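You operate a simulated robot arm through the tools that you are given. There is no shell and no other tool. Be economical: measure what you need, move in short steps, check, and stop when the job is done.

You run a simulated robot arm. Do the job below in one go: nothing can be reset, and whatever is moved stays where it is left.

## Task
Change some things over on the cupboard top. At the end: the brown door stop is on the cupboard top; the purple pad from the cupboard top is in the cream drawer; the microphone stands on top of the orange thread spool; whatever was shut is shut again. Leave all else as you found it, and nothing knocked over (what rides in a drawer may roll over).
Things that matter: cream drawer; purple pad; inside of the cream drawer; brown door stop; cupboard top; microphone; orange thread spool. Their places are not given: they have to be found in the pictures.

It is judged by the outcome, as a careful person would: the job done as asked, and still so three seconds after it is handed in. It fails if anything else is knocked over, pushed out of place, dropped, spilled or broken.

## Robot
A 6-joint arm with a two-finger parallel gripper, fixed in place. Base frame: the origin is at the foot of the arm, x ahead of it, y to its left, z up. Lengths are in cm, angles in rad, forces in N, time in s.
Its first joint turns from -1.152 to 1.152 rad. Payload 2.9 kg.
The tool frame sits at the grasp point between the pads (the TCP): z along the fingers, y along the line on which they close. The tips reach 3 cm beyond it. The gripper opens to 11 cm. The fingers are 2 cm wide and 1 cm thick; the gripper's body (4.8 by 11.2 cm) begins 5.5 cm behind the TCP.
Orientation is told as [roll, pitch, yaw] about the base's x, y, z axes, in that order, counted from this pose: with the fingers straight down and closing along the base's y, the tool's x points along the base's -x, its y along +y and its z along -z.

## Interface
- The arm moves only by the tool apply_moves. Its argument "rows" is a list of rows, each a list of 7 numbers: the shift along the base's x, y, z in mm, then the turn, a rotation vector about the base's x, y, z in rad, then the finger opening in mm, from 0 to 110. In form: [[dx, dy, dz, ax, ay, az, claw], ...]. A call has 1 to 20 rows; each row is the pose to reach, as a shift and turn from the pose commanded when the call began. Each row takes 0.2 s and may step no farther than 5 cm and 0.15 rad from the row before; otherwise, or with a gripper value out of range, the whole call is refused. A pose out of reach is approached as far as the arm can. The call stops where the force on the tool passes 40 N (or 10 N more than at its start, if that is more) or the arm is blocked; 0.2 s more then pass. The fingers move at their own pace (about 10.8 cm/s each) and stop on an object; they squeeze with about 30 N. The grip force told is the motor's: it shows also when the fingers shut on nothing. Time passes only in rows, and 0.2 s behind the last, so rows that repeat a pose let the fingers close. The reply holds the time, the measured pose of the TCP, the force on the tool along the base axes, the opening and the grip force, in the units named above and with some noise.
- Cameras (640 x 400 px; columns grow to the right, rows downward): "scene" is fixed at [8.13, 46.23, 135.4]; the picture's right is [-0.53, -0.85, 0.00], its down [-0.70, 0.44, -0.56] and it looks along [0.48, -0.30, -0.83] (base axes); focal length 214 px, centre (320, 200). "wrist" rides on the gripper at [-3.6, 0, -5.7] in the tool frame; the picture's right is [0.00, -1.00, 0.00], its down [0.97, 0.00, -0.24] and it looks along [0.24, 0.00, 0.97] (tool axes); focal length 218 px, centre (320, 200).
- capture(camera): a new picture of that camera. It takes no simulated time.
- measure_at(camera, pixels): for up to 12 pixels [column, row] of the newest picture of that camera ("zoom" is the newest enlarged one), the place [x, y, z] in the base frame of the surface seen there, good to about 0.2 cm. It takes no simulated time.
- enlarge(camera, box): a new picture of the part [left, top, right, bottom] of that camera's present view, enlarged. It takes no simulated time.
- sign_off(): hands the job in; it is judged then, once.

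Go step by step. Measure first, check grasps and placings, and put right what went wrong. The budget is 80 turns and 34 pictures, counting those below and the enlarged ones. Unless the task says otherwise, let go and move clear before handing in, and close with one line.

The tools are called after "Call:" as name(argument=value, ...) on one line, values as JSON. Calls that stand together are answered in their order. apply_moves: Moves the arm, as the interface text tells. Its arguments: {"type":"object","properties":{"rows":{"type":"array","items":{"type":"array","items":{"type":"number"}}}},"required":["rows"]} The other tools are called the same way: capture (camera) takes a picture; measure_at (camera, pixels) gives the place of the surface under pixels of a picture; enlarge (camera, box) takes an enlarged picture of a part of a camera's view; sign_off () hands the job in.

At the start:

```text
time: 0.0
ee_pos: [44.63, 13.65, 118.69]
tool_rot: [0.0, 0.001, 0.0]
ft_force: [0.1, 0.0, -0.4]
gripper_width: 11.0
grasp_force: 0.1
```

scene: 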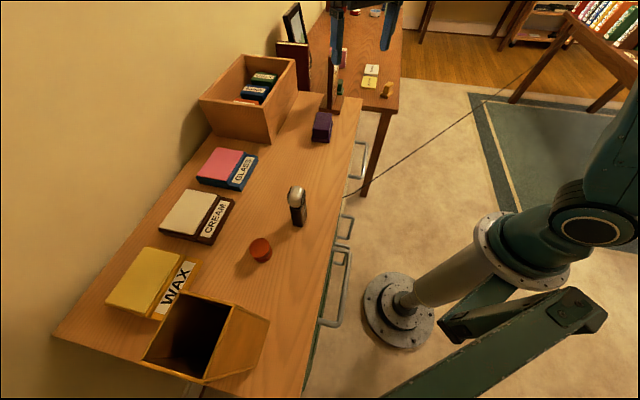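
wrist: 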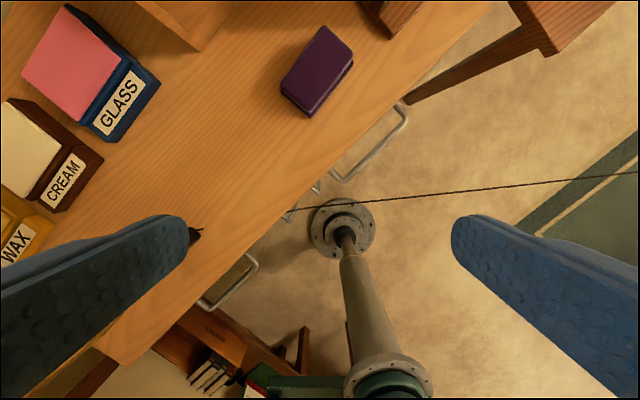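

The scene picture shows the cupboard with a purple block at (321,127), a microphone at (297,207), an orange spool at (260,250) and handles along the front near (335,290). I'll enlarge and measure these.

Call:
enlarge(camera="scene", box=[200, 80, 420, 220])

Call:
enlarge(camera="scene", box=[200, 200, 420, 340])

Call:
measure_at(camera="scene", pixels=[[321, 118], [321, 138], [297, 192], [298, 224], [260, 244], [262, 262], [365, 145], [348, 228], [340, 292], [300, 395], [362, 100], [185, 330]])

```text
2.86 times, centred on (310, 150) of scene
```

zoom: 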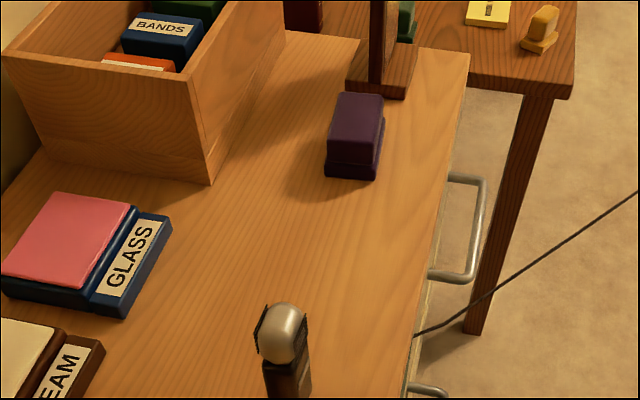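

```text
2.86 times, centred on (310, 270) of scene
```

zoom: 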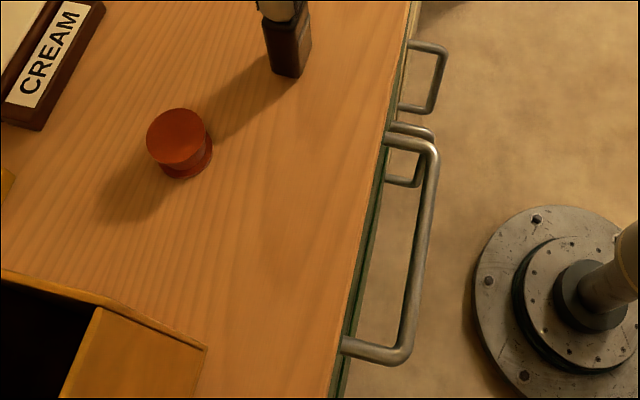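

```text
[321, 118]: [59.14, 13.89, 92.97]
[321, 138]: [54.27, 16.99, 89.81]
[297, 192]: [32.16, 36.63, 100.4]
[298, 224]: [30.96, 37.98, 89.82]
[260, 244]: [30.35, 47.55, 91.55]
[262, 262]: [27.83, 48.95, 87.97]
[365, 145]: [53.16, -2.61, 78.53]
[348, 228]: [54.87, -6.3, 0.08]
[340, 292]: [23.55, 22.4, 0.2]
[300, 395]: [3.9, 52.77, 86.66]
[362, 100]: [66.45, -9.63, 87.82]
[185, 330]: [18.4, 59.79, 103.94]
```

The cupboard top is at z≈88 and its front edge runs at 45° (x+y≈57), with several handles on the front. I can't see the drawer fronts or a brown door stop yet, so I'll back the arm off and tilt the wrist camera towards the front.

Call:
apply_moves(rows=[[-23, -12, -13, 0.044, -0.1065, 0.0913, 110], [-46, -24, -27, 0.088, -0.213, 0.1826, 110], [-70, -36, -40, 0.132, -0.3195, 0.274, 110], [-93, -48, -53, 0.1765, -0.426, 0.365, 110], [-116, -60, -67, 0.22, -0.5325, 0.4565, 110], [-140, -73, -80, 0.265, -0.639, 0.548, 110], [-163, -85, -93, 0.309, -0.7455, 0.639, 110], [-186, -97, -107, 0.353, -0.852, 0.7305, 110]])

Call:
capture(camera="wrist")

```text
time: 1.8
ee_pos: [28.88, 2.68, 110.4]
tool_rot: [0.001, -0.901, 0.787]
ft_force: [0.4, 0.0, 0.8]
gripper_width: 11.0
grasp_force: 0.1
out of reach, approached as far as the arm can: row 7, 8
```

```text
29 pictures are left
```

wrist: 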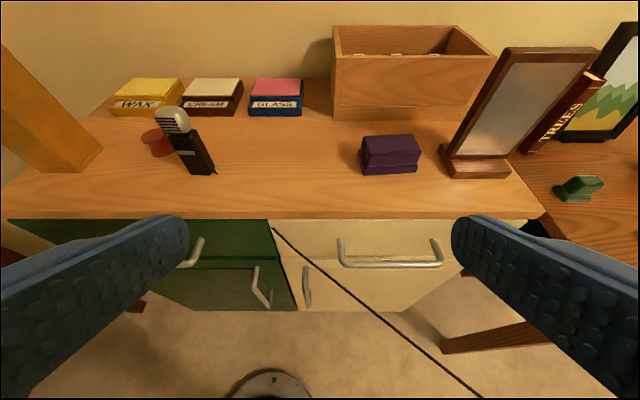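

The top right drawer is cream, with a bar handle at about (390,262). A black line runs from (275,230) to (480,400), so I'll measure the handle, the drawer and that line.

Call:
measure_at(camera="wrist", pixels=[[340, 240], [345, 263], [390, 264], [440, 264], [435, 241], [390, 245], [300, 232], [280, 232], [340, 287], [420, 351], [390, 219], [390, 282]])

Call:
enlarge(camera="wrist", box=[240, 190, 500, 350])

```text
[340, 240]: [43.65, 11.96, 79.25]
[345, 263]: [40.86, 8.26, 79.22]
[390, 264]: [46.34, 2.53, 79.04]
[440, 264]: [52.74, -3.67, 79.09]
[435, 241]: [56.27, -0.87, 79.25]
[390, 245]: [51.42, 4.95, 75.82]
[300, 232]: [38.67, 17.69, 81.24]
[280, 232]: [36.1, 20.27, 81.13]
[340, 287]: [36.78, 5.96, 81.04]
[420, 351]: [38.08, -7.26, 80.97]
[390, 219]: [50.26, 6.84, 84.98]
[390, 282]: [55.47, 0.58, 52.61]
```

```text
2.46 times, centred on (370, 270) of wrist
```

zoom: 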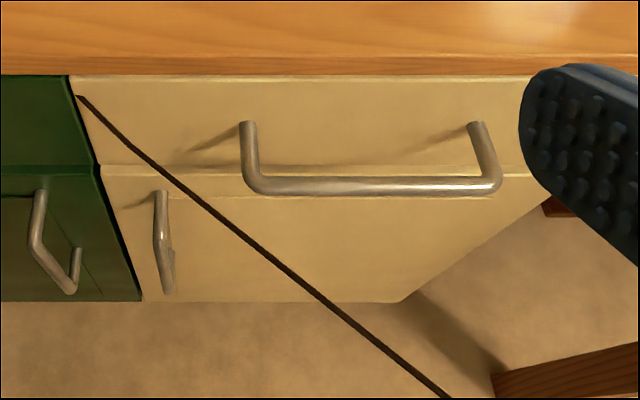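

The black line measures as a taut cord at z≈81 in front of the cream drawer, so it may be in the drawer's way. I'll take a scene picture and trace where the cord runs.

Call:
capture(camera="scene")

Call:
measure_at(camera="wrist", pixels=[[276, 229], [278, 231], [285, 238], [360, 304], [450, 376], [475, 396], [268, 222], [527, 222], [519, 232], [295, 309]])

```text
27 pictures are left
```

scene: 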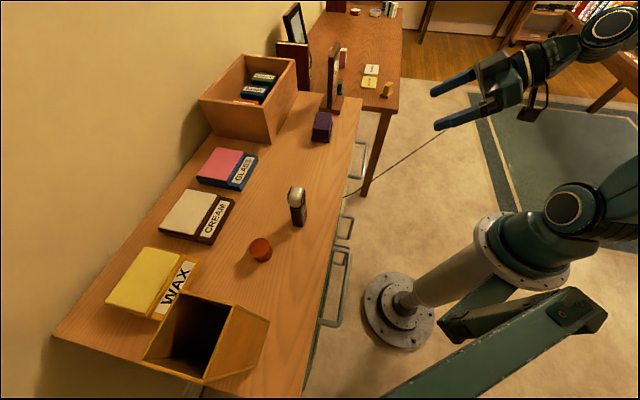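

```text
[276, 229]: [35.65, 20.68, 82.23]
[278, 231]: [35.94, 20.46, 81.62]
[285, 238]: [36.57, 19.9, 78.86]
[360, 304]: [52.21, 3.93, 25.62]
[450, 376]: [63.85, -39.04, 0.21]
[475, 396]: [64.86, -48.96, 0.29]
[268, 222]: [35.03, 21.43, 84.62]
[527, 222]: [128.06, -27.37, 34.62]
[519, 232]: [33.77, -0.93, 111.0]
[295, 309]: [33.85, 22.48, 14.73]
```

The cord is real, at z≈81, and runs from the left corner of the cream drawer far across to −y. I'll enlarge both ends to see what it is attached to.

Call:
enlarge(camera="wrist", box=[255, 210, 319, 250])

Call:
enlarge(camera="scene", box=[310, 120, 470, 220])

```text
10.00 times, centred on (287, 230) of wrist
```

zoom: 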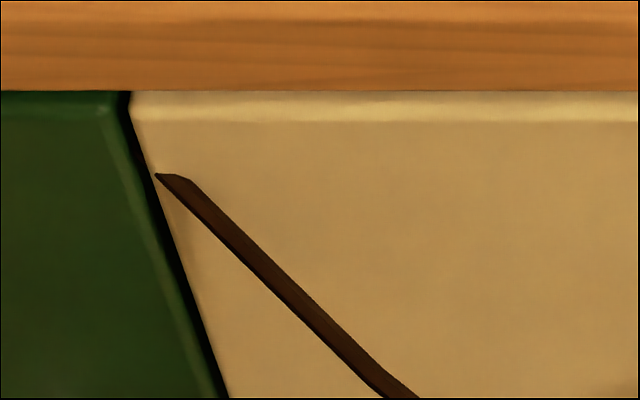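

```text
4.00 times, centred on (390, 170) of scene
```

zoom: 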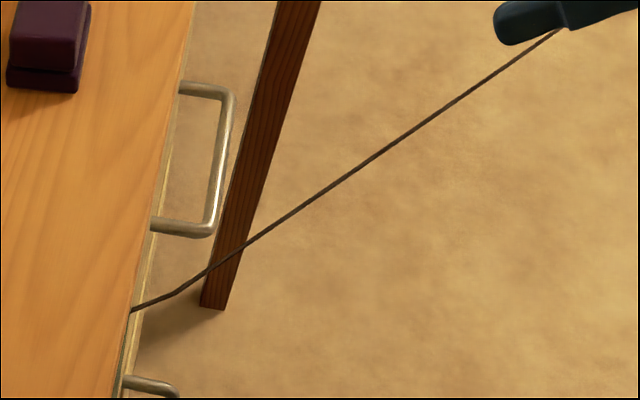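

The cord comes out of the cream drawer's own face, so opening the drawer slackens it. I'll come to the handle (centre about (46.8, 2.3, 79)) steeply from above to stay clear of the cord, and reorient high up first.

Call:
apply_moves(rows=[[7, -6, 0, 0.0496, 0.0849, -0.1073, 80], [14, -12, 0, 0.0992, 0.1698, -0.2147, 60], [21, -18, 0, 0.1488, 0.2547, -0.322, 35], [28, -24, 0, 0.1984, 0.3396, -0.4293, 35], [35, -30, 0, 0.248, 0.4245, -0.5366, 35], [42, -36, 0, 0.2975, 0.5093, -0.644, 35], [49, -42, 0, 0.3471, 0.5942, -0.7513, 35], [56, -48, 0, 0.3967, 0.6791, -0.8586, 35], [63, -54, 0, 0.4463, 0.764, -0.966, 35], [70, -60, 0, 0.4959, 0.8489, -1.0733, 35], [77, -60, 0, 0.5455, 0.9338, -1.1806, 35], [77, -60, 0, 0.5455, 0.9338, -1.1806, 35]])

```text
time: 4.4
ee_pos: [36.68, -3.26, 110.57]
tool_rot: [0.55, 0.002, -0.788]
ft_force: [0.0, -0.5, -0.5]
gripper_width: 3.49
grasp_force: 0.0
```

The orientation is as I wanted: tilted 0.55 rad forward with the closing line running across the bar. I'll go down to about 6 cm short of the handle along the tool axis and check.

Call:
apply_moves(rows=[[10, 0, -40, 0, 0, 0, 35], [20, 1, -80, 0, 0, 0, 35], [30, 1, -120, 0, 0, 0, 35], [38, 2, -155, 0, 0, 0, 35], [47, 2, -192, 0, 0, 0, 35], [63, 18, -230, 0, 0, 0, 35], [80, 35, -269, 0, 0, 0, 35]])

Call:
capture(camera="wrist")

Call:
enlarge(camera="scene", box=[290, 80, 450, 220])

```text
time: 6.0
ee_pos: [44.55, 0.28, 83.52]
tool_rot: [0.549, -0.002, -0.786]
ft_force: [0.9, 0.4, 0.5]
gripper_width: 3.5
grasp_force: 0.1
```

```text
24 pictures are left
```

wrist: 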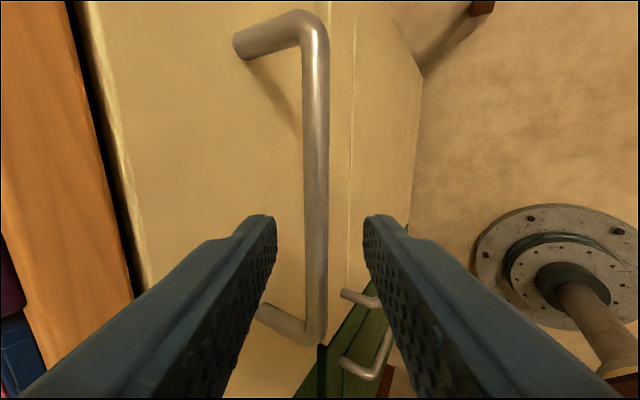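

```text
2.86 times, centred on (370, 150) of scene
```

zoom: 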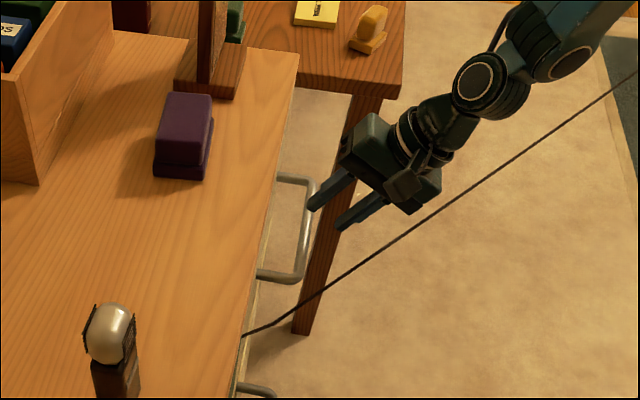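

The bar lies between the fingers, at (315,150) in the wrist picture, and the cord is clear. I'll advance onto the bar and close.

Call:
apply_moves(rows=[[8, 8, -18, 0, 0, 0, 35], [16, 16, -36, 0, 0, 0, 35], [23, 22, -50, 0, 0, 0, 35], [23, 22, -50, 0, 0, 0, 10], [23, 22, -50, 0, 0, 0, 10]])

```text
time: 7.2
ee_pos: [47.07, 2.43, 78.53]
tool_rot: [0.55, 0.0, -0.786]
ft_force: [0.3, 2.3, 6.5]
gripper_width: 1.35
grasp_force: 45.1
```

The bar is gripped (opening 1.35 cm). Now I'll pull the drawer straight out, at 45° towards the robot.

Call:
apply_moves(rows=[[-10, -10, 0, 0, 0, 0, 5], [-20, -20, 0, 0, 0, 0, 5], [-32, -32, 0, 0, 0, 0, 5], [-44, -44, 0, 0, 0, 0, 5], [-56, -56, 0, 0, 0, 0, 5], [-68, -68, 0, 0, 0, 0, 5]])

Call:
capture(camera="scene")

```text
time: 8.6
ee_pos: [40.26, -4.46, 78.55]
tool_rot: [0.549, 0.001, -0.785]
ft_force: [0.4, 2.0, 8.8]
gripper_width: 1.34
grasp_force: 44.7
```

```text
22 pictures are left
```

scene: 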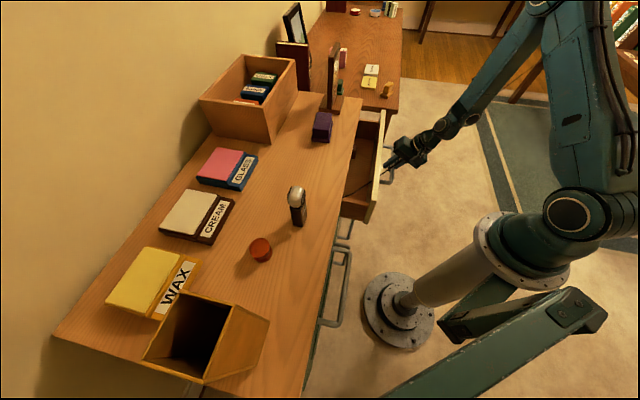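

The drawer has opened about 10 cm with little force. I'll zoom in to see the cord and what is inside.

Call:
enlarge(camera="scene", box=[320, 95, 440, 225])

```text
3.08 times, centred on (380, 160) of scene
```

zoom: 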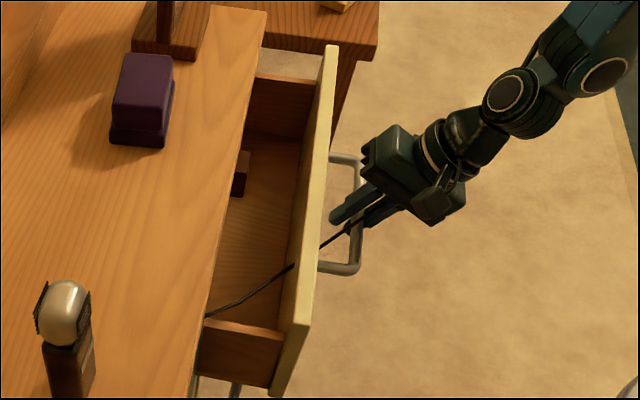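

A dark brown block sits in the drawer at (240,172) in the zoom. I'll pull about 7 cm more so it comes out from under the top.

Call:
apply_moves(rows=[[-12, -12, 0, 0, 0, 0, 5], [-24, -24, 0, 0, 0, 0, 5], [-36, -36, 0, 0, 0, 0, 5], [-48, -48, 0, 0, 0, 0, 5]])

Call:
enlarge(camera="scene", box=[310, 75, 470, 235])

```text
time: 9.6
ee_pos: [35.16, -9.25, 78.58]
tool_rot: [0.55, 0.001, -0.786]
ft_force: [0.6, 1.0, 5.2]
gripper_width: 1.37
grasp_force: 45.4
```

```text
2.50 times, centred on (390, 155) of scene
```

zoom: 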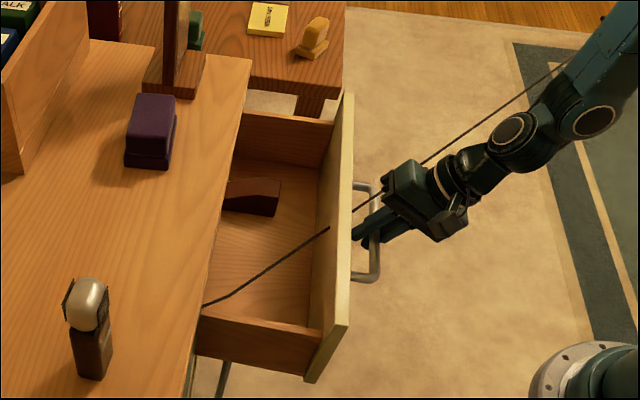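

The drawer is about 17 cm out and the brown wedge shows at (250,195) in the zoom. I'll measure the wedge, the drawer walls and the floor.

Call:
measure_at(camera="zoom", pixels=[[228, 195], [276, 182], [276, 212], [280, 183], [250, 183], [245, 206], [280, 240], [322, 120], [240, 116], [260, 330], [337, 225], [222, 255]])

```text
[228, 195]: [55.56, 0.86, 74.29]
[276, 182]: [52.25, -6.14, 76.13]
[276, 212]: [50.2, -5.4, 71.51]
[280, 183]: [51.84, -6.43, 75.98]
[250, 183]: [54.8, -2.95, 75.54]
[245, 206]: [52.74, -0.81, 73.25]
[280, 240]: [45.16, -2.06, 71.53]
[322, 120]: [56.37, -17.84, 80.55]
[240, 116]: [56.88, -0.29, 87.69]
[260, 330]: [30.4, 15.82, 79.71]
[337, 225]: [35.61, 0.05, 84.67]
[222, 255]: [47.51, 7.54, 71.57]
```

The wedge's tall end is at about (51.5,−6) and the drawer floor is at z≈71.5. I'll let go of the handle, back off along the tool axis, rise, and then turn to look down into the drawer.

Call:
apply_moves(rows=[[0, 0, 0, 0, 0, 0, 35], [0, 0, 0, 0, 0, 0, 35], [-14, -14, 33, 0, 0, 0, 35], [-29, -29, 67, 0, 0, 0, 35], [-44, -44, 102, 0, 0, 0, 35], [-34, -34, 145, 0, 0, 0, 35], [-20, -20, 190, 0, 0, 0, 35], [0, 0, 225, 0, 0, 0, 35]])

Call:
apply_moves(rows=[[8, 6, 0, -0.0538, -0.0386, 0.1271, 60], [16, 12, 0, -0.1076, -0.0773, 0.2542, 60], [24, 18, 0, -0.1614, -0.1159, 0.3812, 60], [32, 24, 0, -0.2152, -0.1546, 0.5083, 60], [40, 30, 0, -0.269, -0.1932, 0.6354, 60], [48, 36, 0, -0.3227, -0.2319, 0.7625, 60], [56, 42, 0, -0.3765, -0.2705, 0.8896, 60], [64, 48, 0, -0.4303, -0.3092, 1.0167, 60], [72, 54, 0, -0.4841, -0.3478, 1.1437, 60], [80, 60, 0, -0.5379, -0.3865, 1.2708, 60], [88, 64, 0, -0.5917, -0.4251, 1.3979, 60], [88, 64, 0, -0.5917, -0.4251, 1.3979, 60]])

Call:
capture(camera="wrist")

```text
time: 11.4
ee_pos: [35.52, -9.19, 101.25]
tool_rot: [0.55, 0.001, -0.786]
ft_force: [-0.7, 0.7, 0.1]
gripper_width: 3.51
grasp_force: 0.1
```

```text
time: 14.0
ee_pos: [44.14, -2.85, 101.11]
tool_rot: [0.0, -0.4, 0.786]
ft_force: [0.1, -0.7, -0.2]
gripper_width: 5.99
grasp_force: 0.0
```

```text
19 pictures are left
```

wrist: 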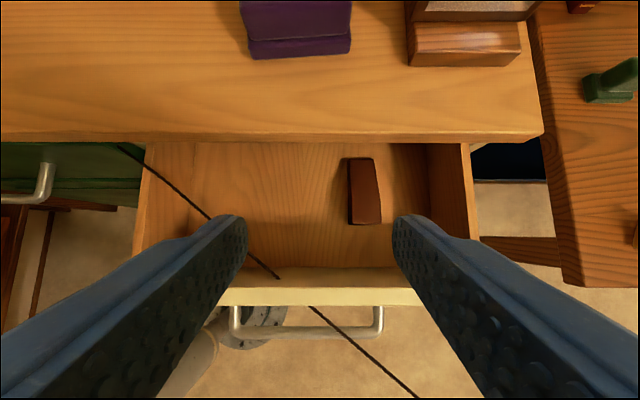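

The whole wedge is visible at (364,190). I'll measure its corners, and the pad as well.

Call:
measure_at(camera="wrist", pixels=[[350, 160], [371, 160], [380, 221], [354, 221], [366, 190], [366, 215], [362, 165], [425, 264], [300, 230], [250, 54], [346, 50], [298, 15]])

Call:
enlarge(camera="wrist", box=[320, 140, 416, 240])

```text
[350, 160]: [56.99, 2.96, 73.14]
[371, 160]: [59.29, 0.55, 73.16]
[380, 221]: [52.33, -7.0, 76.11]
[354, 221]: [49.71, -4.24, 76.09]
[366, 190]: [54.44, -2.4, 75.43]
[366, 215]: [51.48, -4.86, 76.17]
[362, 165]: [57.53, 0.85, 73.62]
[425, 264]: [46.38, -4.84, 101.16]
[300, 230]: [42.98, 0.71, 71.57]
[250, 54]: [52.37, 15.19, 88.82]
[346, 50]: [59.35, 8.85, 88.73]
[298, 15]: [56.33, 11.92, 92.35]
```

```text
4.00 times, centred on (368, 190) of wrist
```

zoom: 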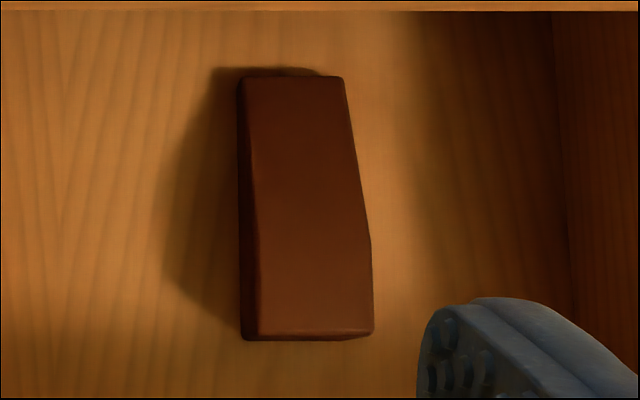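

The wedge is 3.8 cm wide and 4.6 cm tall, and lies along the 45° direction from (51.0,−5.6) to (58.1,1.8). I'll come over (53.3,−3.2), go down and grip it.

Call:
apply_moves(rows=[[46, -2, 0, 0, 0, 0, 60], [92, -4, 0, 0, 0, 0, 60], [92, -4, -50, 0, 0, 0, 60], [92, -4, -100, 0, 0, 0, 60], [92, -4, -150, 0, 0, 0, 60], [92, -4, -200, 0, 0, 0, 60], [92, -4, -230, 0, 0, 0, 60], [92, -4, -250, 0, 0, 0, 60], [92, -4, -260, 0, 0, 0, 60]])

Call:
capture(camera="wrist")

```text
time: 15.6
ee_pos: [53.55, -3.19, 79.66]
tool_rot: [-0.001, -0.403, 0.786]
ft_force: [-3.7, 5.6, 13.1]
gripper_width: 6.01
grasp_force: 0.1
stopped in row 7: the force on the tool passed its limit (the readings are from after the stop); the commanded pose is now the measured one
```

```text
17 pictures are left
```

wrist: 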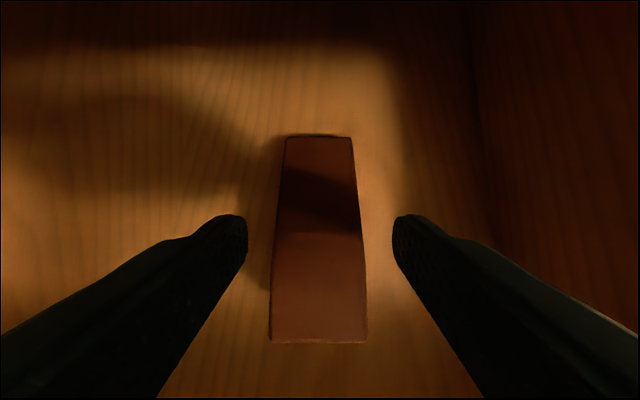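

Something was touched at z=79.7, with the force pointing up and sideways, while the wedge lies nicely between the fingers. I'll look from the scene camera before going on.

Call:
enlarge(camera="scene", box=[310, 70, 470, 220])

```text
2.67 times, centred on (390, 145) of scene
```

zoom: 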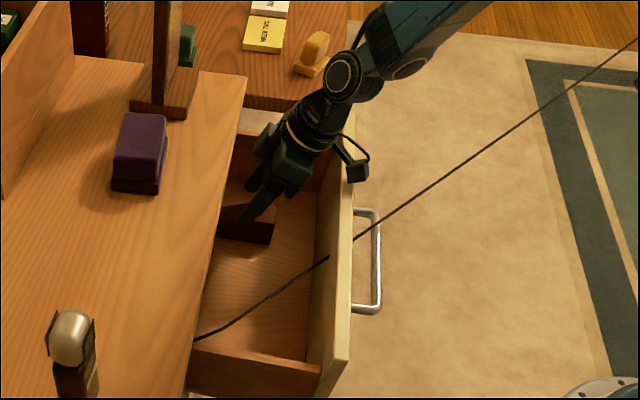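

A small box on a bracket at (356,168) in the zoom sticks out from the gripper and seems to rest on the drawer's front. I'll measure it.

Call:
measure_at(camera="zoom", pixels=[[356, 168], [362, 177], [349, 163], [340, 143], [346, 195], [290, 160], [305, 135], [335, 100]])

```text
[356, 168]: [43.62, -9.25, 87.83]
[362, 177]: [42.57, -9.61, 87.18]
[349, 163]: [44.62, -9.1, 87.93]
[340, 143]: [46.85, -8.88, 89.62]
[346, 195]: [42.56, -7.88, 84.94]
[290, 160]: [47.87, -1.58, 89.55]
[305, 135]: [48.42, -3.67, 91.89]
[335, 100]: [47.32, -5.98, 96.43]
```

The box sits at about tool x +7..8.5 and z −12, and it hit the top of the drawer's front because of the tilt. I'll rise 6 cm, set the tool upright so the box fits inside the front, and go down slowly.

Call:
apply_moves(rows=[[0, 0, 30, 0, 0, 0, 60], [0, 0, 60, 0, 0, 0, 60], [-1, 0, 60, -0.1, 0.1, 0, 60], [-2, 0, 60, -0.2, 0.2, 0, 60], [-3, 0, 60, -0.283, 0.283, 0, 60], [-3, 0, 40, -0.283, 0.283, 0, 60], [-3, 0, 20, -0.283, 0.283, 0, 60], [-3, 0, 5, -0.283, 0.283, 0, 60], [-3, 0, -10, -0.283, 0.283, 0, 60], [-3, 0, -22, -0.283, 0.283, 0, 60], [-3, 0, -34, -0.283, 0.283, 0, 60], [-3, 0, -42, -0.283, 0.283, 0, 60], [-3, 0, -47, -0.283, 0.283, 0, 60]])

```text
time: 18.4
ee_pos: [53.17, -3.25, 74.84]
tool_rot: [-0.003, -0.002, 0.784]
ft_force: [0.0, -0.4, 0.8]
gripper_width: 5.99
grasp_force: 0.0
```

Nothing was touched on the way down and the TCP is at z=74.84. I'll close, then lift straight up.

Call:
apply_moves(rows=[[0, 0, 0, 0, 0, 0, 30], [0, 0, 0, 0, 0, 0, 30], [0, 0, 0, 0, 0, 0, 30], [0, 0, 20, 0, 0, 0, 30], [0, 0, 50, 0, 0, 0, 30], [0, 0, 90, 0, 0, 0, 30], [0, 0, 135, 0, 0, 0, 30], [0, 0, 180, 0, 0, 0, 30], [0, 0, 220, 0, 0, 0, 30]])

Call:
capture(camera="wrist")

```text
time: 20.4
ee_pos: [53.28, -3.22, 96.87]
tool_rot: [-0.002, 0.0, 0.783]
ft_force: [-0.3, 0.3, -0.1]
gripper_width: 3.0
grasp_force: 0.1
```

```text
15 pictures are left
```

wrist: 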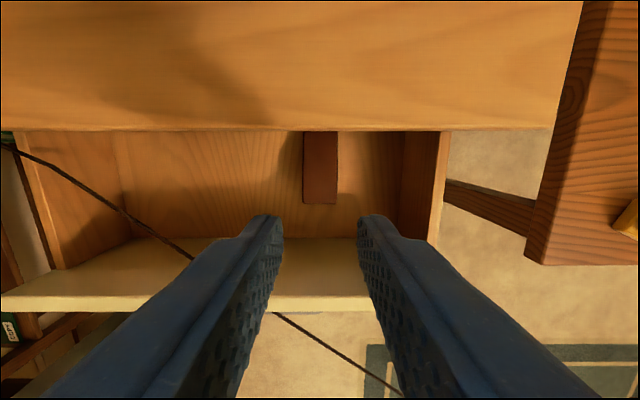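

The fingers closed to 3.0 cm with no grip force and the wedge stayed in the drawer at (320,170), so it may be narrower than I measured. I'll measure again.

Call:
enlarge(camera="wrist", box=[260, 120, 380, 220])

Call:
measure_at(camera="wrist", pixels=[[307, 134], [334, 134], [306, 200], [334, 200], [320, 170], [320, 190], [370, 240], [300, 240], [320, 295], [320, 270], [320, 129]])

```text
4.00 times, centred on (320, 170) of wrist
```

zoom: 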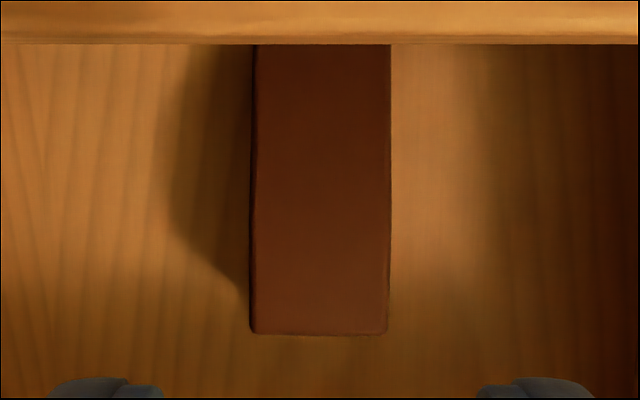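

```text
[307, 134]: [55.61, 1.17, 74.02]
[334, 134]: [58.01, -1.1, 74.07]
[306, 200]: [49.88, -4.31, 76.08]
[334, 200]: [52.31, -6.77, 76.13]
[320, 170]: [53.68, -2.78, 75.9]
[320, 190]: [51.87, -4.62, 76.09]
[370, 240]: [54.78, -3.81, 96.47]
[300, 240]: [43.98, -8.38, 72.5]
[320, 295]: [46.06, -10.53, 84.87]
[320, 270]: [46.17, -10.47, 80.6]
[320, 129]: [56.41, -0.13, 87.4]
```

The wedge has barely moved and is about 3.4 cm wide, so my 30 mm setting was too weak a squeeze. I'll go back down and close fully.

Call:
apply_moves(rows=[[0, 0, -40, 0, 0, 0, 60], [2, 2, -85, 0, 0, 0, 60], [2, 2, -130, 0, 0, 0, 60], [2, 2, -165, 0, 0, 0, 60], [2, 2, -195, 0, 0, 0, 60], [2, 2, -213, 0, 0, 0, 60], [2, 2, -221, 0, 0, 0, 60], [2, 2, -221, 0, 0, 0, 0], [2, 2, -221, 0, 0, 0, 0], [2, 2, -221, 0, 0, 0, 0]])

```text
time: 22.6
ee_pos: [53.39, -3.12, 74.8]
tool_rot: [-0.001, -0.001, 0.786]
ft_force: [0.4, 1.1, -0.3]
gripper_width: 4.34
grasp_force: 30.0
```

The grip now shows 4.34 cm and 30 N. I'll lift a little and check that it holds.

Call:
apply_moves(rows=[[0, 0, 0, 0, 0, 0, 0], [0, 0, 8, 0, 0, 0, 0], [0, 0, 18, 0, 0, 0, 0], [0, 0, 28, 0, 0, 0, 0]])

Call:
capture(camera="wrist")

```text
time: 23.4
ee_pos: [53.15, -3.17, 76.04]
tool_rot: [-0.001, 0.004, 0.781]
ft_force: [-2.2, -1.0, -1.6]
gripper_width: 4.36
grasp_force: 29.9
stopped in row 4: the force on the tool passed its limit (the readings are from after the stop); the commanded pose is now the measured one
```

```text
13 pictures are left
```

wrist: 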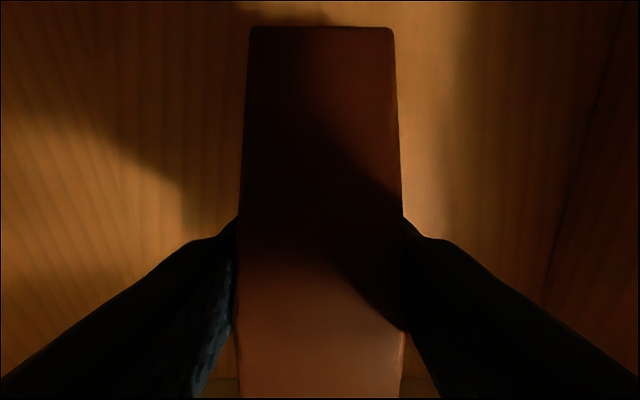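

The wedge is gripped and off the floor, but something pressed back from the cupboard side, probably the gripper against the top's edge. I'll shift away from the top (−b), then rise in small stages, because the wedge's thin end also has to come out from under the top.

Call:
apply_moves(rows=[[-3, -3, 2, 0, 0, 0, 0], [-6, -6, 4, 0, 0, 0, 0], [-7, -7, 10, 0, 0, 0, 0], [-7, -7, 18, 0, 0, 0, 0], [-7, -7, 26, 0, 0, 0, 0]])

```text
time: 24.6
ee_pos: [52.51, -3.74, 78.66]
tool_rot: [-0.001, 0.006, 0.779]
ft_force: [-0.5, -0.2, -1.7]
gripper_width: 4.37
grasp_force: 29.3
```

It is free and still held (z=78.7). Now I'll move 3 cm further from the top, then rise clear.

Call:
apply_moves(rows=[[-7, -7, 4, 0, 0, 0, 0], [-14, -14, 8, 0, 0, 0, 0], [-21, -21, 12, 0, 0, 0, 0], [-25, -25, 16, 0, 0, 0, 0], [-28, -28, 40, 0, 0, 0, 0], [-28, -28, 75, 0, 0, 0, 0], [-28, -28, 115, 0, 0, 0, 0], [-28, -28, 155, 0, 0, 0, 0], [-28, -28, 195, 0, 0, 0, 0]])

Call:
capture(camera="wrist")

Call:
capture(camera="scene")

```text
time: 26.6
ee_pos: [49.71, -6.53, 98.32]
tool_rot: [-0.001, 0.004, 0.779]
ft_force: [-0.5, -0.2, -1.4]
gripper_width: 4.37
grasp_force: 29.7
```

```text
12 pictures are left
```

wrist: 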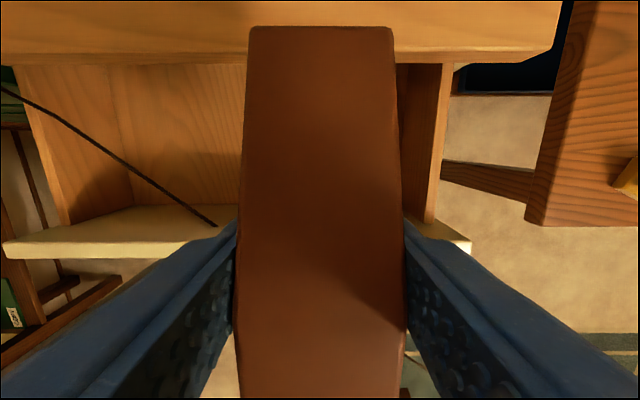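

```text
11 pictures are left
```

scene: 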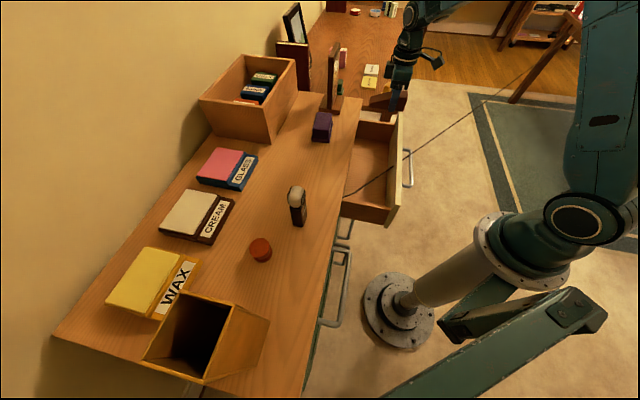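

The wedge is held level and nothing else has moved. I'll carry it to the clear space on the top between the pad and the microphone, with the TCP at about (40.8, 24.3).

Call:
apply_moves(rows=[[0, 0, 45, 0, 0, 0, 0], [-11, 38, 55, 0, 0, 0, 0], [-22, 77, 55, 0, 0, 0, 0], [-34, 115, 55, 0, 0, 0, 0], [-45, 154, 55, 0, 0, 0, 0], [-56, 192, 55, 0, 0, 0, 0], [-67, 231, 55, 0, 0, 0, 0], [-79, 270, 55, 0, 0, 0, 0], [-90, 308, 55, 0, 0, 0, 0], [-90, 308, 20, 0, 0, 0, 0], [-90, 308, -20, 0, 0, 0, 0], [-90, 308, -45, 0, 0, 0, 0], [-90, 308, -60, 0, 0, 0, 0]])

Call:
enlarge(camera="scene", box=[230, 90, 410, 230])

```text
time: 29.4
ee_pos: [40.7, 24.23, 92.13]
tool_rot: [0.0, 0.004, 0.781]
ft_force: [0.0, -0.5, -1.0]
gripper_width: 4.37
grasp_force: 30.2
```

```text
2.86 times, centred on (320, 160) of scene
```

zoom: 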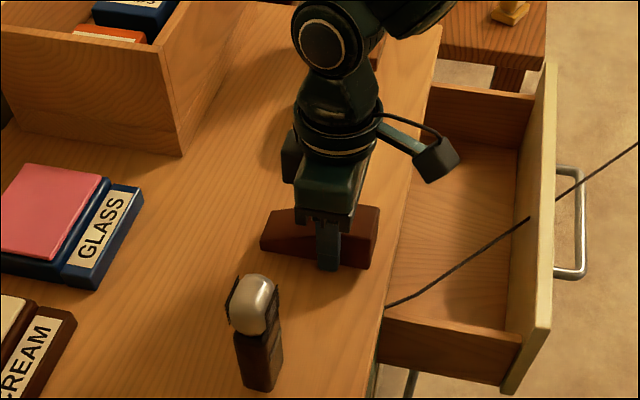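

The wedge hangs level about 1 cm above the top. I'll lower it gently until it touches.

Call:
apply_moves(rows=[[0, 0, -3, 0, 0, 0, 0], [0, 0, -6, 0, 0, 0, 0], [0, 0, -8, 0, 0, 0, 0]])

```text
time: 30.2
ee_pos: [40.69, 24.35, 91.24]
tool_rot: [0.001, 0.004, 0.78]
ft_force: [0.1, -0.3, -1.3]
gripper_width: 4.34
grasp_force: 30.1
```

Call:
apply_moves(rows=[[0, 0, -2, 0, 0, 0, 0], [0, 0, -4, 0, 0, 0, 0], [0, 0, -6, 0, 0, 0, 0]])

```text
time: 31.2
ee_pos: [40.69, 24.24, 90.99]
tool_rot: [0.001, 0.001, 0.782]
ft_force: [-5.4, -3.3, 6.5]
gripper_width: 4.36
grasp_force: 30.0
stopped in row 3: the force on the tool passed its limit (the readings are from after the stop); the commanded pose is now the measured one
```

It has touched the top at TCP z≈91. I'll open and rise clear.

Call:
apply_moves(rows=[[0, 0, 1, 0, 0, 0, 50], [0, 0, 1, 0, 0, 0, 65], [0, 0, 1, 0, 0, 0, 65], [0, 0, 30, 0, 0, 0, 65], [0, 0, 75, 0, 0, 0, 65], [0, 0, 120, 0, 0, 0, 65], [20, -22, 160, 0, 0, 0, 65], [50, -55, 170, 0, 0, 0, 65], [80, -90, 170, 0, 0, 0, 65]])

Call:
capture(camera="wrist")

```text
time: 33.2
ee_pos: [48.91, 15.25, 108.0]
tool_rot: [0.001, 0.002, 0.782]
ft_force: [-0.7, 0.2, 0.1]
gripper_width: 6.49
grasp_force: 0.1
```

```text
9 pictures are left
```

wrist: 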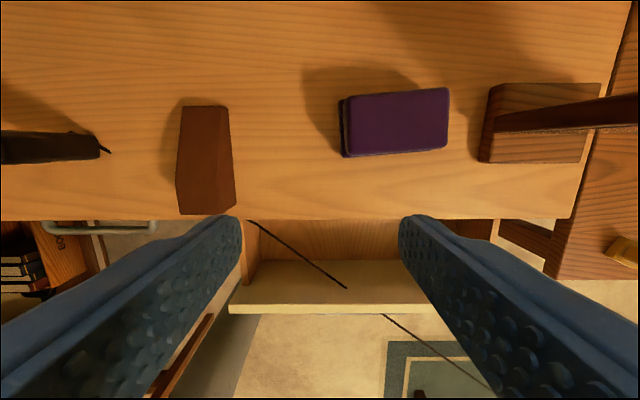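

The wedge stands on the top. Now I'll measure the purple pad at (395,122) and its surroundings, and check the wedge's near end.

Call:
measure_at(camera="wrist", pixels=[[345, 99], [447, 91], [446, 146], [348, 154], [395, 122], [342, 128], [342, 157], [480, 160], [490, 85], [205, 214], [395, 165], [345, 270]])

```text
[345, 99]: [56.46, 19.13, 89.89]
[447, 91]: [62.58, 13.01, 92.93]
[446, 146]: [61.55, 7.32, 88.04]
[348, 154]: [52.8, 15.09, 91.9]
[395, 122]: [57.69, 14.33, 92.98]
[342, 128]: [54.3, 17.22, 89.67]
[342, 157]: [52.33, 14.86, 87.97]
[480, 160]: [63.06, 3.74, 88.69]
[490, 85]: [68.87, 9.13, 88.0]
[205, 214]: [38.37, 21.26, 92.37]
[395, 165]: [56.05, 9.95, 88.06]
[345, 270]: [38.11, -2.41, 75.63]
```

The pad is centred at about (57.7, 14.0), z 88–93, roughly 8.8 × 5.6 cm, with its short side along yaw −0.706. I'll turn, come over it and check.

Call:
apply_moves(rows=[[9, -1, 0, 0, 0, -0.149, 85], [18, -2, 0, 0, 0, -0.298, 85], [26, -4, 0, 0, 0, -0.447, 85], [35, -5, 0, 0, 0, -0.596, 85], [44, -6, 0, 0, 0, -0.745, 85], [53, -7, 0, 0, 0, -0.894, 85], [62, -8, 0, 0, 0, -1.043, 85], [70, -10, 0, 0, 0, -1.192, 85], [79, -11, 0, 0, 0, -1.341, 85], [88, -12, 0, 0, 0, -1.489, 85], [88, -12, -40, 0, 0, -1.489, 85], [88, -12, -80, 0, 0, -1.489, 85]])

Call:
capture(camera="wrist")

```text
time: 35.8
ee_pos: [57.58, 14.08, 99.98]
tool_rot: [-0.001, 0.0, -0.711]
ft_force: [0.8, 0.4, -0.3]
gripper_width: 8.48
grasp_force: 0.1
```

```text
8 pictures are left
```

wrist: 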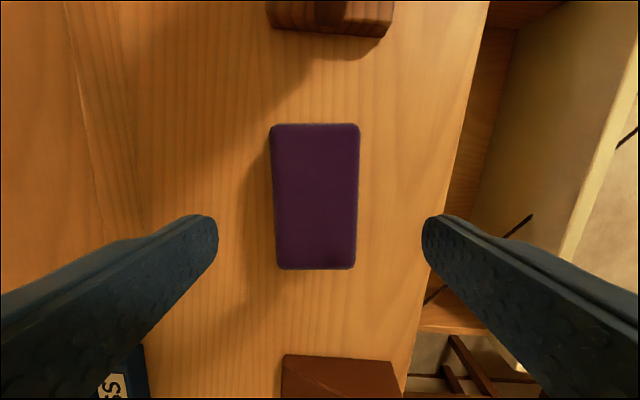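

The pad sits centred and square between the fingers. I'll go down to z≈91.4 and close.

Call:
apply_moves(rows=[[0, 0, -35, 0, 0, 0, 85], [0, 0, -65, 0, 0, 0, 85], [0, 0, -80, 0, 0, 0, 85], [0, 0, -86, 0, 0, 0, 85], [0, 0, -86, 0, 0, 0, 0], [0, 0, -86, 0, 0, 0, 0], [0, 0, -86, 0, 0, 0, 0], [0, 0, -86, 0, 0, 0, 0]])

```text
time: 37.6
ee_pos: [57.7, 14.06, 91.44]
tool_rot: [-0.001, 0.001, -0.709]
ft_force: [0.1, 0.5, 0.7]
gripper_width: 5.91
grasp_force: 30.0
```

The pad is gripped (5.9 cm). I'll lift it, move off the front of the top, then come over the right part of the drawer.

Call:
apply_moves(rows=[[0, 0, 25, 0, 0, 0, 0], [0, 0, 60, 0, 0, 0, 0], [0, 0, 95, 0, 0, 0, 0], [-30, -30, 95, 0, 0, -0.03, 0], [-60, -60, 95, 0, 0, -0.06, 0], [-90, -90, 95, 0, 0, -0.075, 0], [-109, -109, 95, 0, 0, -0.075, 0], [-95, -140, 90, 0, 0, -0.075, 0], [-80, -165, 90, 0, 0, -0.075, 0], [-61, -192, 90, 0, 0, -0.075, 0], [-61, -192, 50, 0, 0, -0.075, 0], [-61, -192, 10, 0, 0, -0.075, 0]])

Call:
capture(camera="wrist")

```text
time: 40.2
ee_pos: [51.46, -5.11, 92.37]
tool_rot: [-0.001, -0.003, -0.784]
ft_force: [0.1, 0.1, -1.1]
gripper_width: 5.92
grasp_force: 30.4
```

```text
7 pictures are left
```

wrist: 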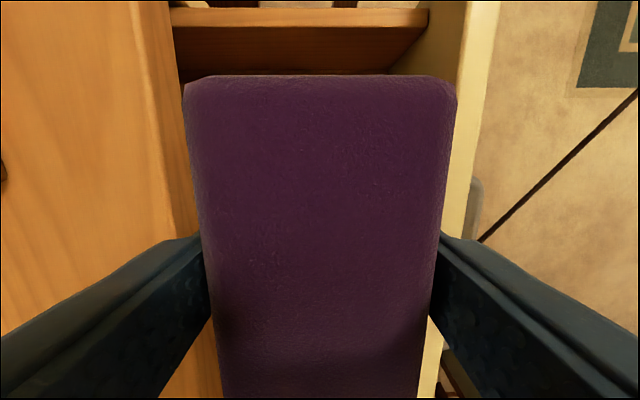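

The pad is held well over the drawer with both fingers inside its opening. I'll lower it to the drawer floor.

Call:
apply_moves(rows=[[0, 0, -40, 0, 0, 0, 0], [0, 0, -80, 0, 0, 0, 0], [0, 0, -120, 0, 0, 0, 0], [0, 0, -150, 0, 0, 0, 0], [0, 0, -164, 0, 0, 0, 0], [0, 0, -170, 0, 0, 0, 0], [0, 0, -173, 0, 0, 0, 0]])

```text
time: 41.8
ee_pos: [51.57, -5.18, 75.07]
tool_rot: [0.001, 0.001, -0.784]
ft_force: [-0.3, -0.7, 0.0]
gripper_width: 5.91
grasp_force: 29.4
```

The pad is at floor level and the force has risen to about 0. I'll go 1 mm further, release, and rise.

Call:
apply_moves(rows=[[0, 0, -1, 0, 0, 0, 0], [0, 0, -1, 0, 0, 0, 65], [0, 0, -1, 0, 0, 0, 75], [0, 0, -1, 0, 0, 0, 75], [0, 0, 30, 0, 0, 0, 75], [0, 0, 75, 0, 0, 0, 75], [0, 0, 120, 0, 0, 0, 75], [0, 0, 165, 0, 0, 0, 75], [0, 0, 210, 0, 0, 0, 75], [0, 0, 250, 0, 0, 0, 35]])

Call:
enlarge(camera="scene", box=[280, 70, 480, 240])

```text
time: 44.0
ee_pos: [51.34, -5.21, 100.22]
tool_rot: [-0.003, 0.001, -0.783]
ft_force: [-0.8, 0.1, 0.1]
gripper_width: 3.49
grasp_force: 0.1
```

```text
2.35 times, centred on (380, 155) of scene
```

zoom: 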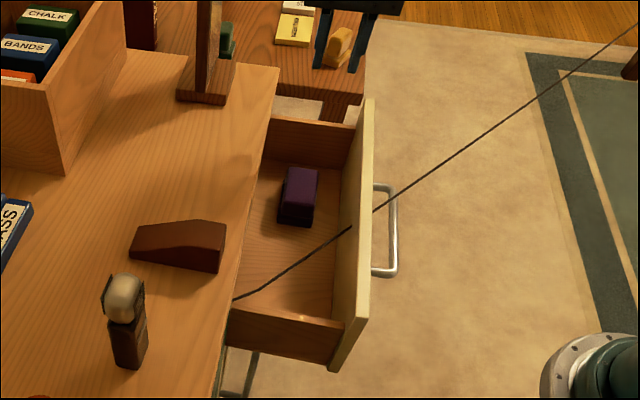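

The pad lies flat in the drawer. I'll go back to the handle with the earlier tilted pose to shut the drawer.

Call:
apply_moves(rows=[[-30, -5, 40, 0.06, -0.06, 0, 35], [-70, -20, 70, 0.14, -0.14, 0, 35], [-110, -40, 75, 0.22, -0.22, 0, 35], [-150, -60, 75, 0.3, -0.3, 0, 35], [-190, -80, 70, 0.389, -0.389, 0, 35], [-205, -85, 30, 0.389, -0.389, 0, 35], [-205, -85, -10, 0.389, -0.389, 0, 35], [-205, -85, -55, 0.389, -0.389, 0, 35], [-205, -85, -95, 0.389, -0.389, 0, 35], [-205, -85, -114, 0.389, -0.389, 0, 35]])

```text
refused: row 1 steps farther than a row can; nothing moved
```

Call:
apply_moves(rows=[[-20, -5, 35, 0.06, -0.06, 0, 35], [-50, -15, 65, 0.12, -0.12, 0, 35], [-85, -30, 75, 0.19, -0.19, 0, 35], [-120, -45, 75, 0.26, -0.26, 0, 35], [-155, -62, 75, 0.33, -0.33, 0, 35], [-190, -80, 65, 0.389, -0.389, 0, 35], [-205, -85, 25, 0.389, -0.389, 0, 35], [-205, -85, -20, 0.389, -0.389, 0, 35], [-205, -85, -65, 0.389, -0.389, 0, 35], [-205, -85, -100, 0.389, -0.389, 0, 35], [-205, -85, -114, 0.389, -0.389, 0, 35]])

```text
time: 46.4
ee_pos: [30.88, -13.69, 88.82]
tool_rot: [0.549, -0.001, -0.785]
ft_force: [0.5, -0.3, 0.6]
gripper_width: 3.49
grasp_force: 0.1
```

The arm is at the earlier retreat point. I'll advance onto the handle and grip it.

Call:
apply_moves(rows=[[14, 14, -33, 0, 0, 0, 35], [29, 29, -67, 0, 0, 0, 35], [37, 38, -87, 0, 0, 0, 35], [43, 44, -102, 0, 0, 0, 35], [43, 44, -102, 0, 0, 0, 0], [43, 44, -102, 0, 0, 0, 0]])

```text
time: 47.8
ee_pos: [35.27, -9.15, 78.59]
tool_rot: [0.551, -0.001, -0.783]
ft_force: [-0.8, 2.4, 10.5]
gripper_width: 1.35
grasp_force: 45.4
```

The handle is gripped. I'll push the drawer shut at an even pace.

Call:
apply_moves(rows=[[10, 10, 0, 0, 0, 0, 0], [22, 22, 0, 0, 0, 0, 0], [34, 34, 0, 0, 0, 0, 0], [46, 46, 0, 0, 0, 0, 0], [58, 58, 0, 0, 0, 0, 0], [70, 70, 0, 0, 0, 0, 0], [82, 82, 0, 0, 0, 0, 0], [94, 94, 0, 0, 0, 0, 0], [104, 104, 0, 0, 0, 0, 0], [111, 111, 0, 0, 0, 0, 0], [116, 116, 0, 0, 0, 0, 0], [119, 118, 0, 0, 0, 0, 0], [121, 120, 0, 0, 0, 0, 0]])

```text
time: 50.6
ee_pos: [47.03, 2.42, 78.53]
tool_rot: [0.541, 0.003, -0.783]
ft_force: [-9.3, -2.9, 10.1]
gripper_width: 1.35
grasp_force: 45.0
stopped in row 13: the force on the tool passed its limit (the readings are from after the stop); the commanded pose is now the measured one
```

The drawer is shut at its original place (47.0, 2.4). I'll release, back off, rise, and move to look down on the microphone and spool.

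Call:
apply_moves(rows=[[0, 0, 0, 0, 0, 0, 35], [0, 0, 0, 0, 0, 0, 35], [-14, -14, 33, 0, 0, 0, 35], [-29, -29, 67, 0, 0, 0, 35], [-44, -44, 102, 0, 0, 0, 35], [-50, -50, 145, 0, 0, 0, 35], [-55, -50, 190, -0.08, 0.08, 0, 35], [-60, -50, 235, -0.16, 0.16, 0, 35], [-60, -30, 275, -0.24, 0.24, 0, 35], [-60, 0, 310, -0.32, 0.32, 0, 35], [-65, 40, 325, -0.389, 0.389, 0, 60], [-75, 85, 325, -0.389, 0.389, 0, 60], [-85, 130, 325, -0.389, 0.389, 0, 60], [-95, 175, 325, -0.389, 0.389, 0, 60], [-105, 220, 325, -0.389, 0.389, 0, 60], [-115, 265, 325, -0.389, 0.389, 0, 60], [-125, 310, 325, -0.389, 0.389, 0, 60], [-135, 350, 325, -0.389, 0.389, 0, 60]])

Call:
capture(camera="wrist")

```text
time: 54.4
ee_pos: [33.61, 37.71, 110.91]
tool_rot: [-0.007, 0.002, -0.788]
ft_force: [0.4, 0.9, 0.5]
gripper_width: 5.98
grasp_force: 0.1
```

```text
5 pictures are left
```

wrist: 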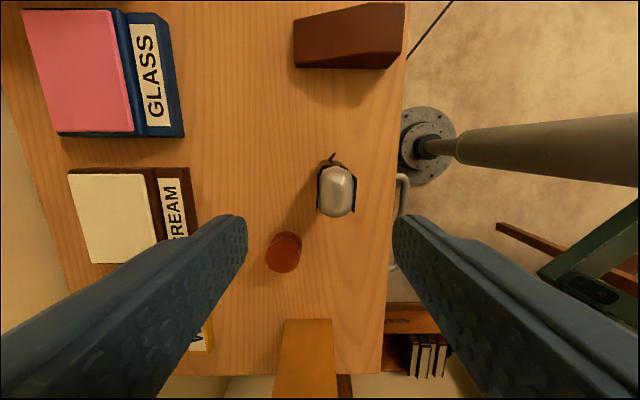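

The mic's head is at (336,190) and the spool at (284,252), both in view. I'll enlarge and measure.

Call:
enlarge(camera="wrist", box=[252, 140, 380, 280])

Call:
measure_at(camera="wrist", pixels=[[336, 190], [322, 190], [350, 195], [336, 170], [336, 212], [284, 250], [269, 252], [299, 249], [284, 236], [284, 268], [333, 157], [318, 180]])

Call:
measure_at(camera="scene", pixels=[[297, 192], [291, 208], [297, 212], [304, 207], [293, 222], [299, 225], [306, 219], [260, 245], [253, 255], [268, 258], [261, 262], [262, 253]])

```text
2.86 times, centred on (316, 210) of wrist
```

zoom: 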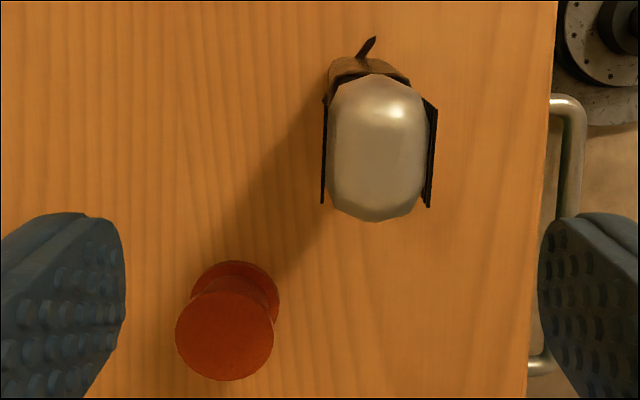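

```text
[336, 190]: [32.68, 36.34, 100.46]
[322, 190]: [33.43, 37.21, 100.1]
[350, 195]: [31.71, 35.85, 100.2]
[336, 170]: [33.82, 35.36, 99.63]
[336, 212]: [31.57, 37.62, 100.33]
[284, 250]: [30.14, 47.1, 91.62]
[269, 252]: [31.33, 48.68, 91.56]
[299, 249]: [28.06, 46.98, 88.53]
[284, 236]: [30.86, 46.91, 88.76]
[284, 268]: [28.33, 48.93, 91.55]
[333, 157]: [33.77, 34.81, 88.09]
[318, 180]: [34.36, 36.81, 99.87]
```

```text
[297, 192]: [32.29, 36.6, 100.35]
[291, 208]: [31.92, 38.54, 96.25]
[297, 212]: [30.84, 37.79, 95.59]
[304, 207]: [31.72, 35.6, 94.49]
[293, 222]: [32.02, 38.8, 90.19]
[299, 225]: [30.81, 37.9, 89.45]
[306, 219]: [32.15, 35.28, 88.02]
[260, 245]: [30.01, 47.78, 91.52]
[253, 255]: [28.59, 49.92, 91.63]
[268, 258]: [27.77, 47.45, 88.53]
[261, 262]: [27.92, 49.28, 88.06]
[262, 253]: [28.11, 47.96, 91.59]
```

The spool's top is centred near (29.7, 48.0, 91.55) and about 4 cm across. The mic's head reaches z=100.5. I'll measure the mic's foot and the open box near (305,340), so the bracket stays clear of it.

Call:
measure_at(camera="zoom", pixels=[[334, 66], [350, 60], [380, 62], [402, 74], [324, 100], [323, 190], [434, 110], [429, 195], [370, 150]])

Call:
measure_at(camera="wrist", pixels=[[288, 323], [328, 323], [308, 345], [308, 390], [280, 380], [340, 385]])

Call:
enlarge(camera="scene", box=[230, 170, 326, 270])

```text
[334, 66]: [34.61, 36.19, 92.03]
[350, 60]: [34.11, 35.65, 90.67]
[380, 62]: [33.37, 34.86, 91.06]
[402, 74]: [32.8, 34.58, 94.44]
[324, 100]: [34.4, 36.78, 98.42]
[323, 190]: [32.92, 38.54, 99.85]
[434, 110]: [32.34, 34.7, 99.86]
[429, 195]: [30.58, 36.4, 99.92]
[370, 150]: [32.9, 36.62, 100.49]
```

```text
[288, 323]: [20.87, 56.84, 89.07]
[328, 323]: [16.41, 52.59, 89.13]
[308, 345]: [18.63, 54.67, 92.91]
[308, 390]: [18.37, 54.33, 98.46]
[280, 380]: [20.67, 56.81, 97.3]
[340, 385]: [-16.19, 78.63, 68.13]
```

```text
4.00 times, centred on (278, 220) of scene
```

zoom: 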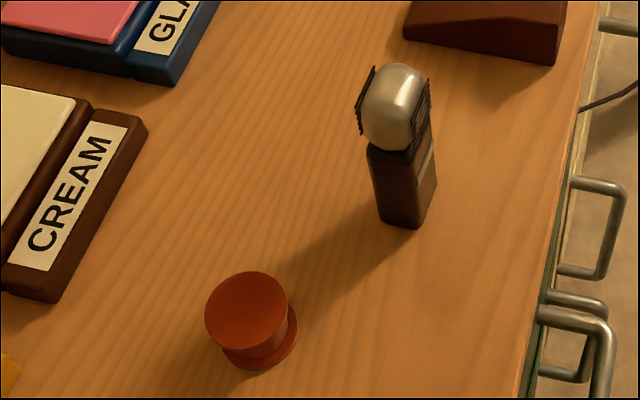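

The mic stands upright and clear, with its plates 3.0 cm apart across b (centre b≈48.9). I'll measure its foot and the spool's top rim in this zoom.

Call:
measure_at(camera="zoom", pixels=[[372, 155], [381, 214], [398, 222], [414, 224], [419, 222], [434, 186], [412, 160], [433, 150], [207, 312], [285, 305], [247, 275], [243, 345]])

```text
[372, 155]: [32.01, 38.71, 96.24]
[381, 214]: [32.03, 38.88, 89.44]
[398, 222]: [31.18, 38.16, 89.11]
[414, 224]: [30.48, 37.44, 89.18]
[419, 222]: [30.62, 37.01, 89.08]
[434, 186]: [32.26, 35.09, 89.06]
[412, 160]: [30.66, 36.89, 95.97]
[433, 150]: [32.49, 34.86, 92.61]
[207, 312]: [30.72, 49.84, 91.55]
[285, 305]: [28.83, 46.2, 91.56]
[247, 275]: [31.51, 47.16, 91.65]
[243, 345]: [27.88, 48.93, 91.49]
```

The mic body is centred at (32.45, 36.7) with a 3.8 × 2.5 cm foot, and the spool's top is centred at (29.73, 48.03). I'll go down over the mic (TCP z≈96, so the palm clears the head) and grip.

Call:
apply_moves(rows=[[-12, -10, 0, 0, 0, 0, 60], [-12, -10, -40, 0, 0, 0, 60], [-12, -10, -80, 0, 0, 0, 60], [-12, -10, -115, 0, 0, 0, 60], [-12, -10, -135, 0, 0, 0, 60], [-12, -10, -148, 0, 0, 0, 60], [-12, -10, -148, 0, 0, 0, 40], [-12, -10, -148, 0, 0, 0, 30], [-12, -10, -148, 0, 0, 0, 0], [-12, -10, -148, 0, 0, 0, 0], [-12, -10, -148, 0, 0, 0, 0]])

```text
time: 56.8
ee_pos: [32.52, 36.44, 96.27]
tool_rot: [-0.01, 0.001, -0.787]
ft_force: [0.4, -0.1, 0.0]
gripper_width: 2.95
grasp_force: 30.6
```

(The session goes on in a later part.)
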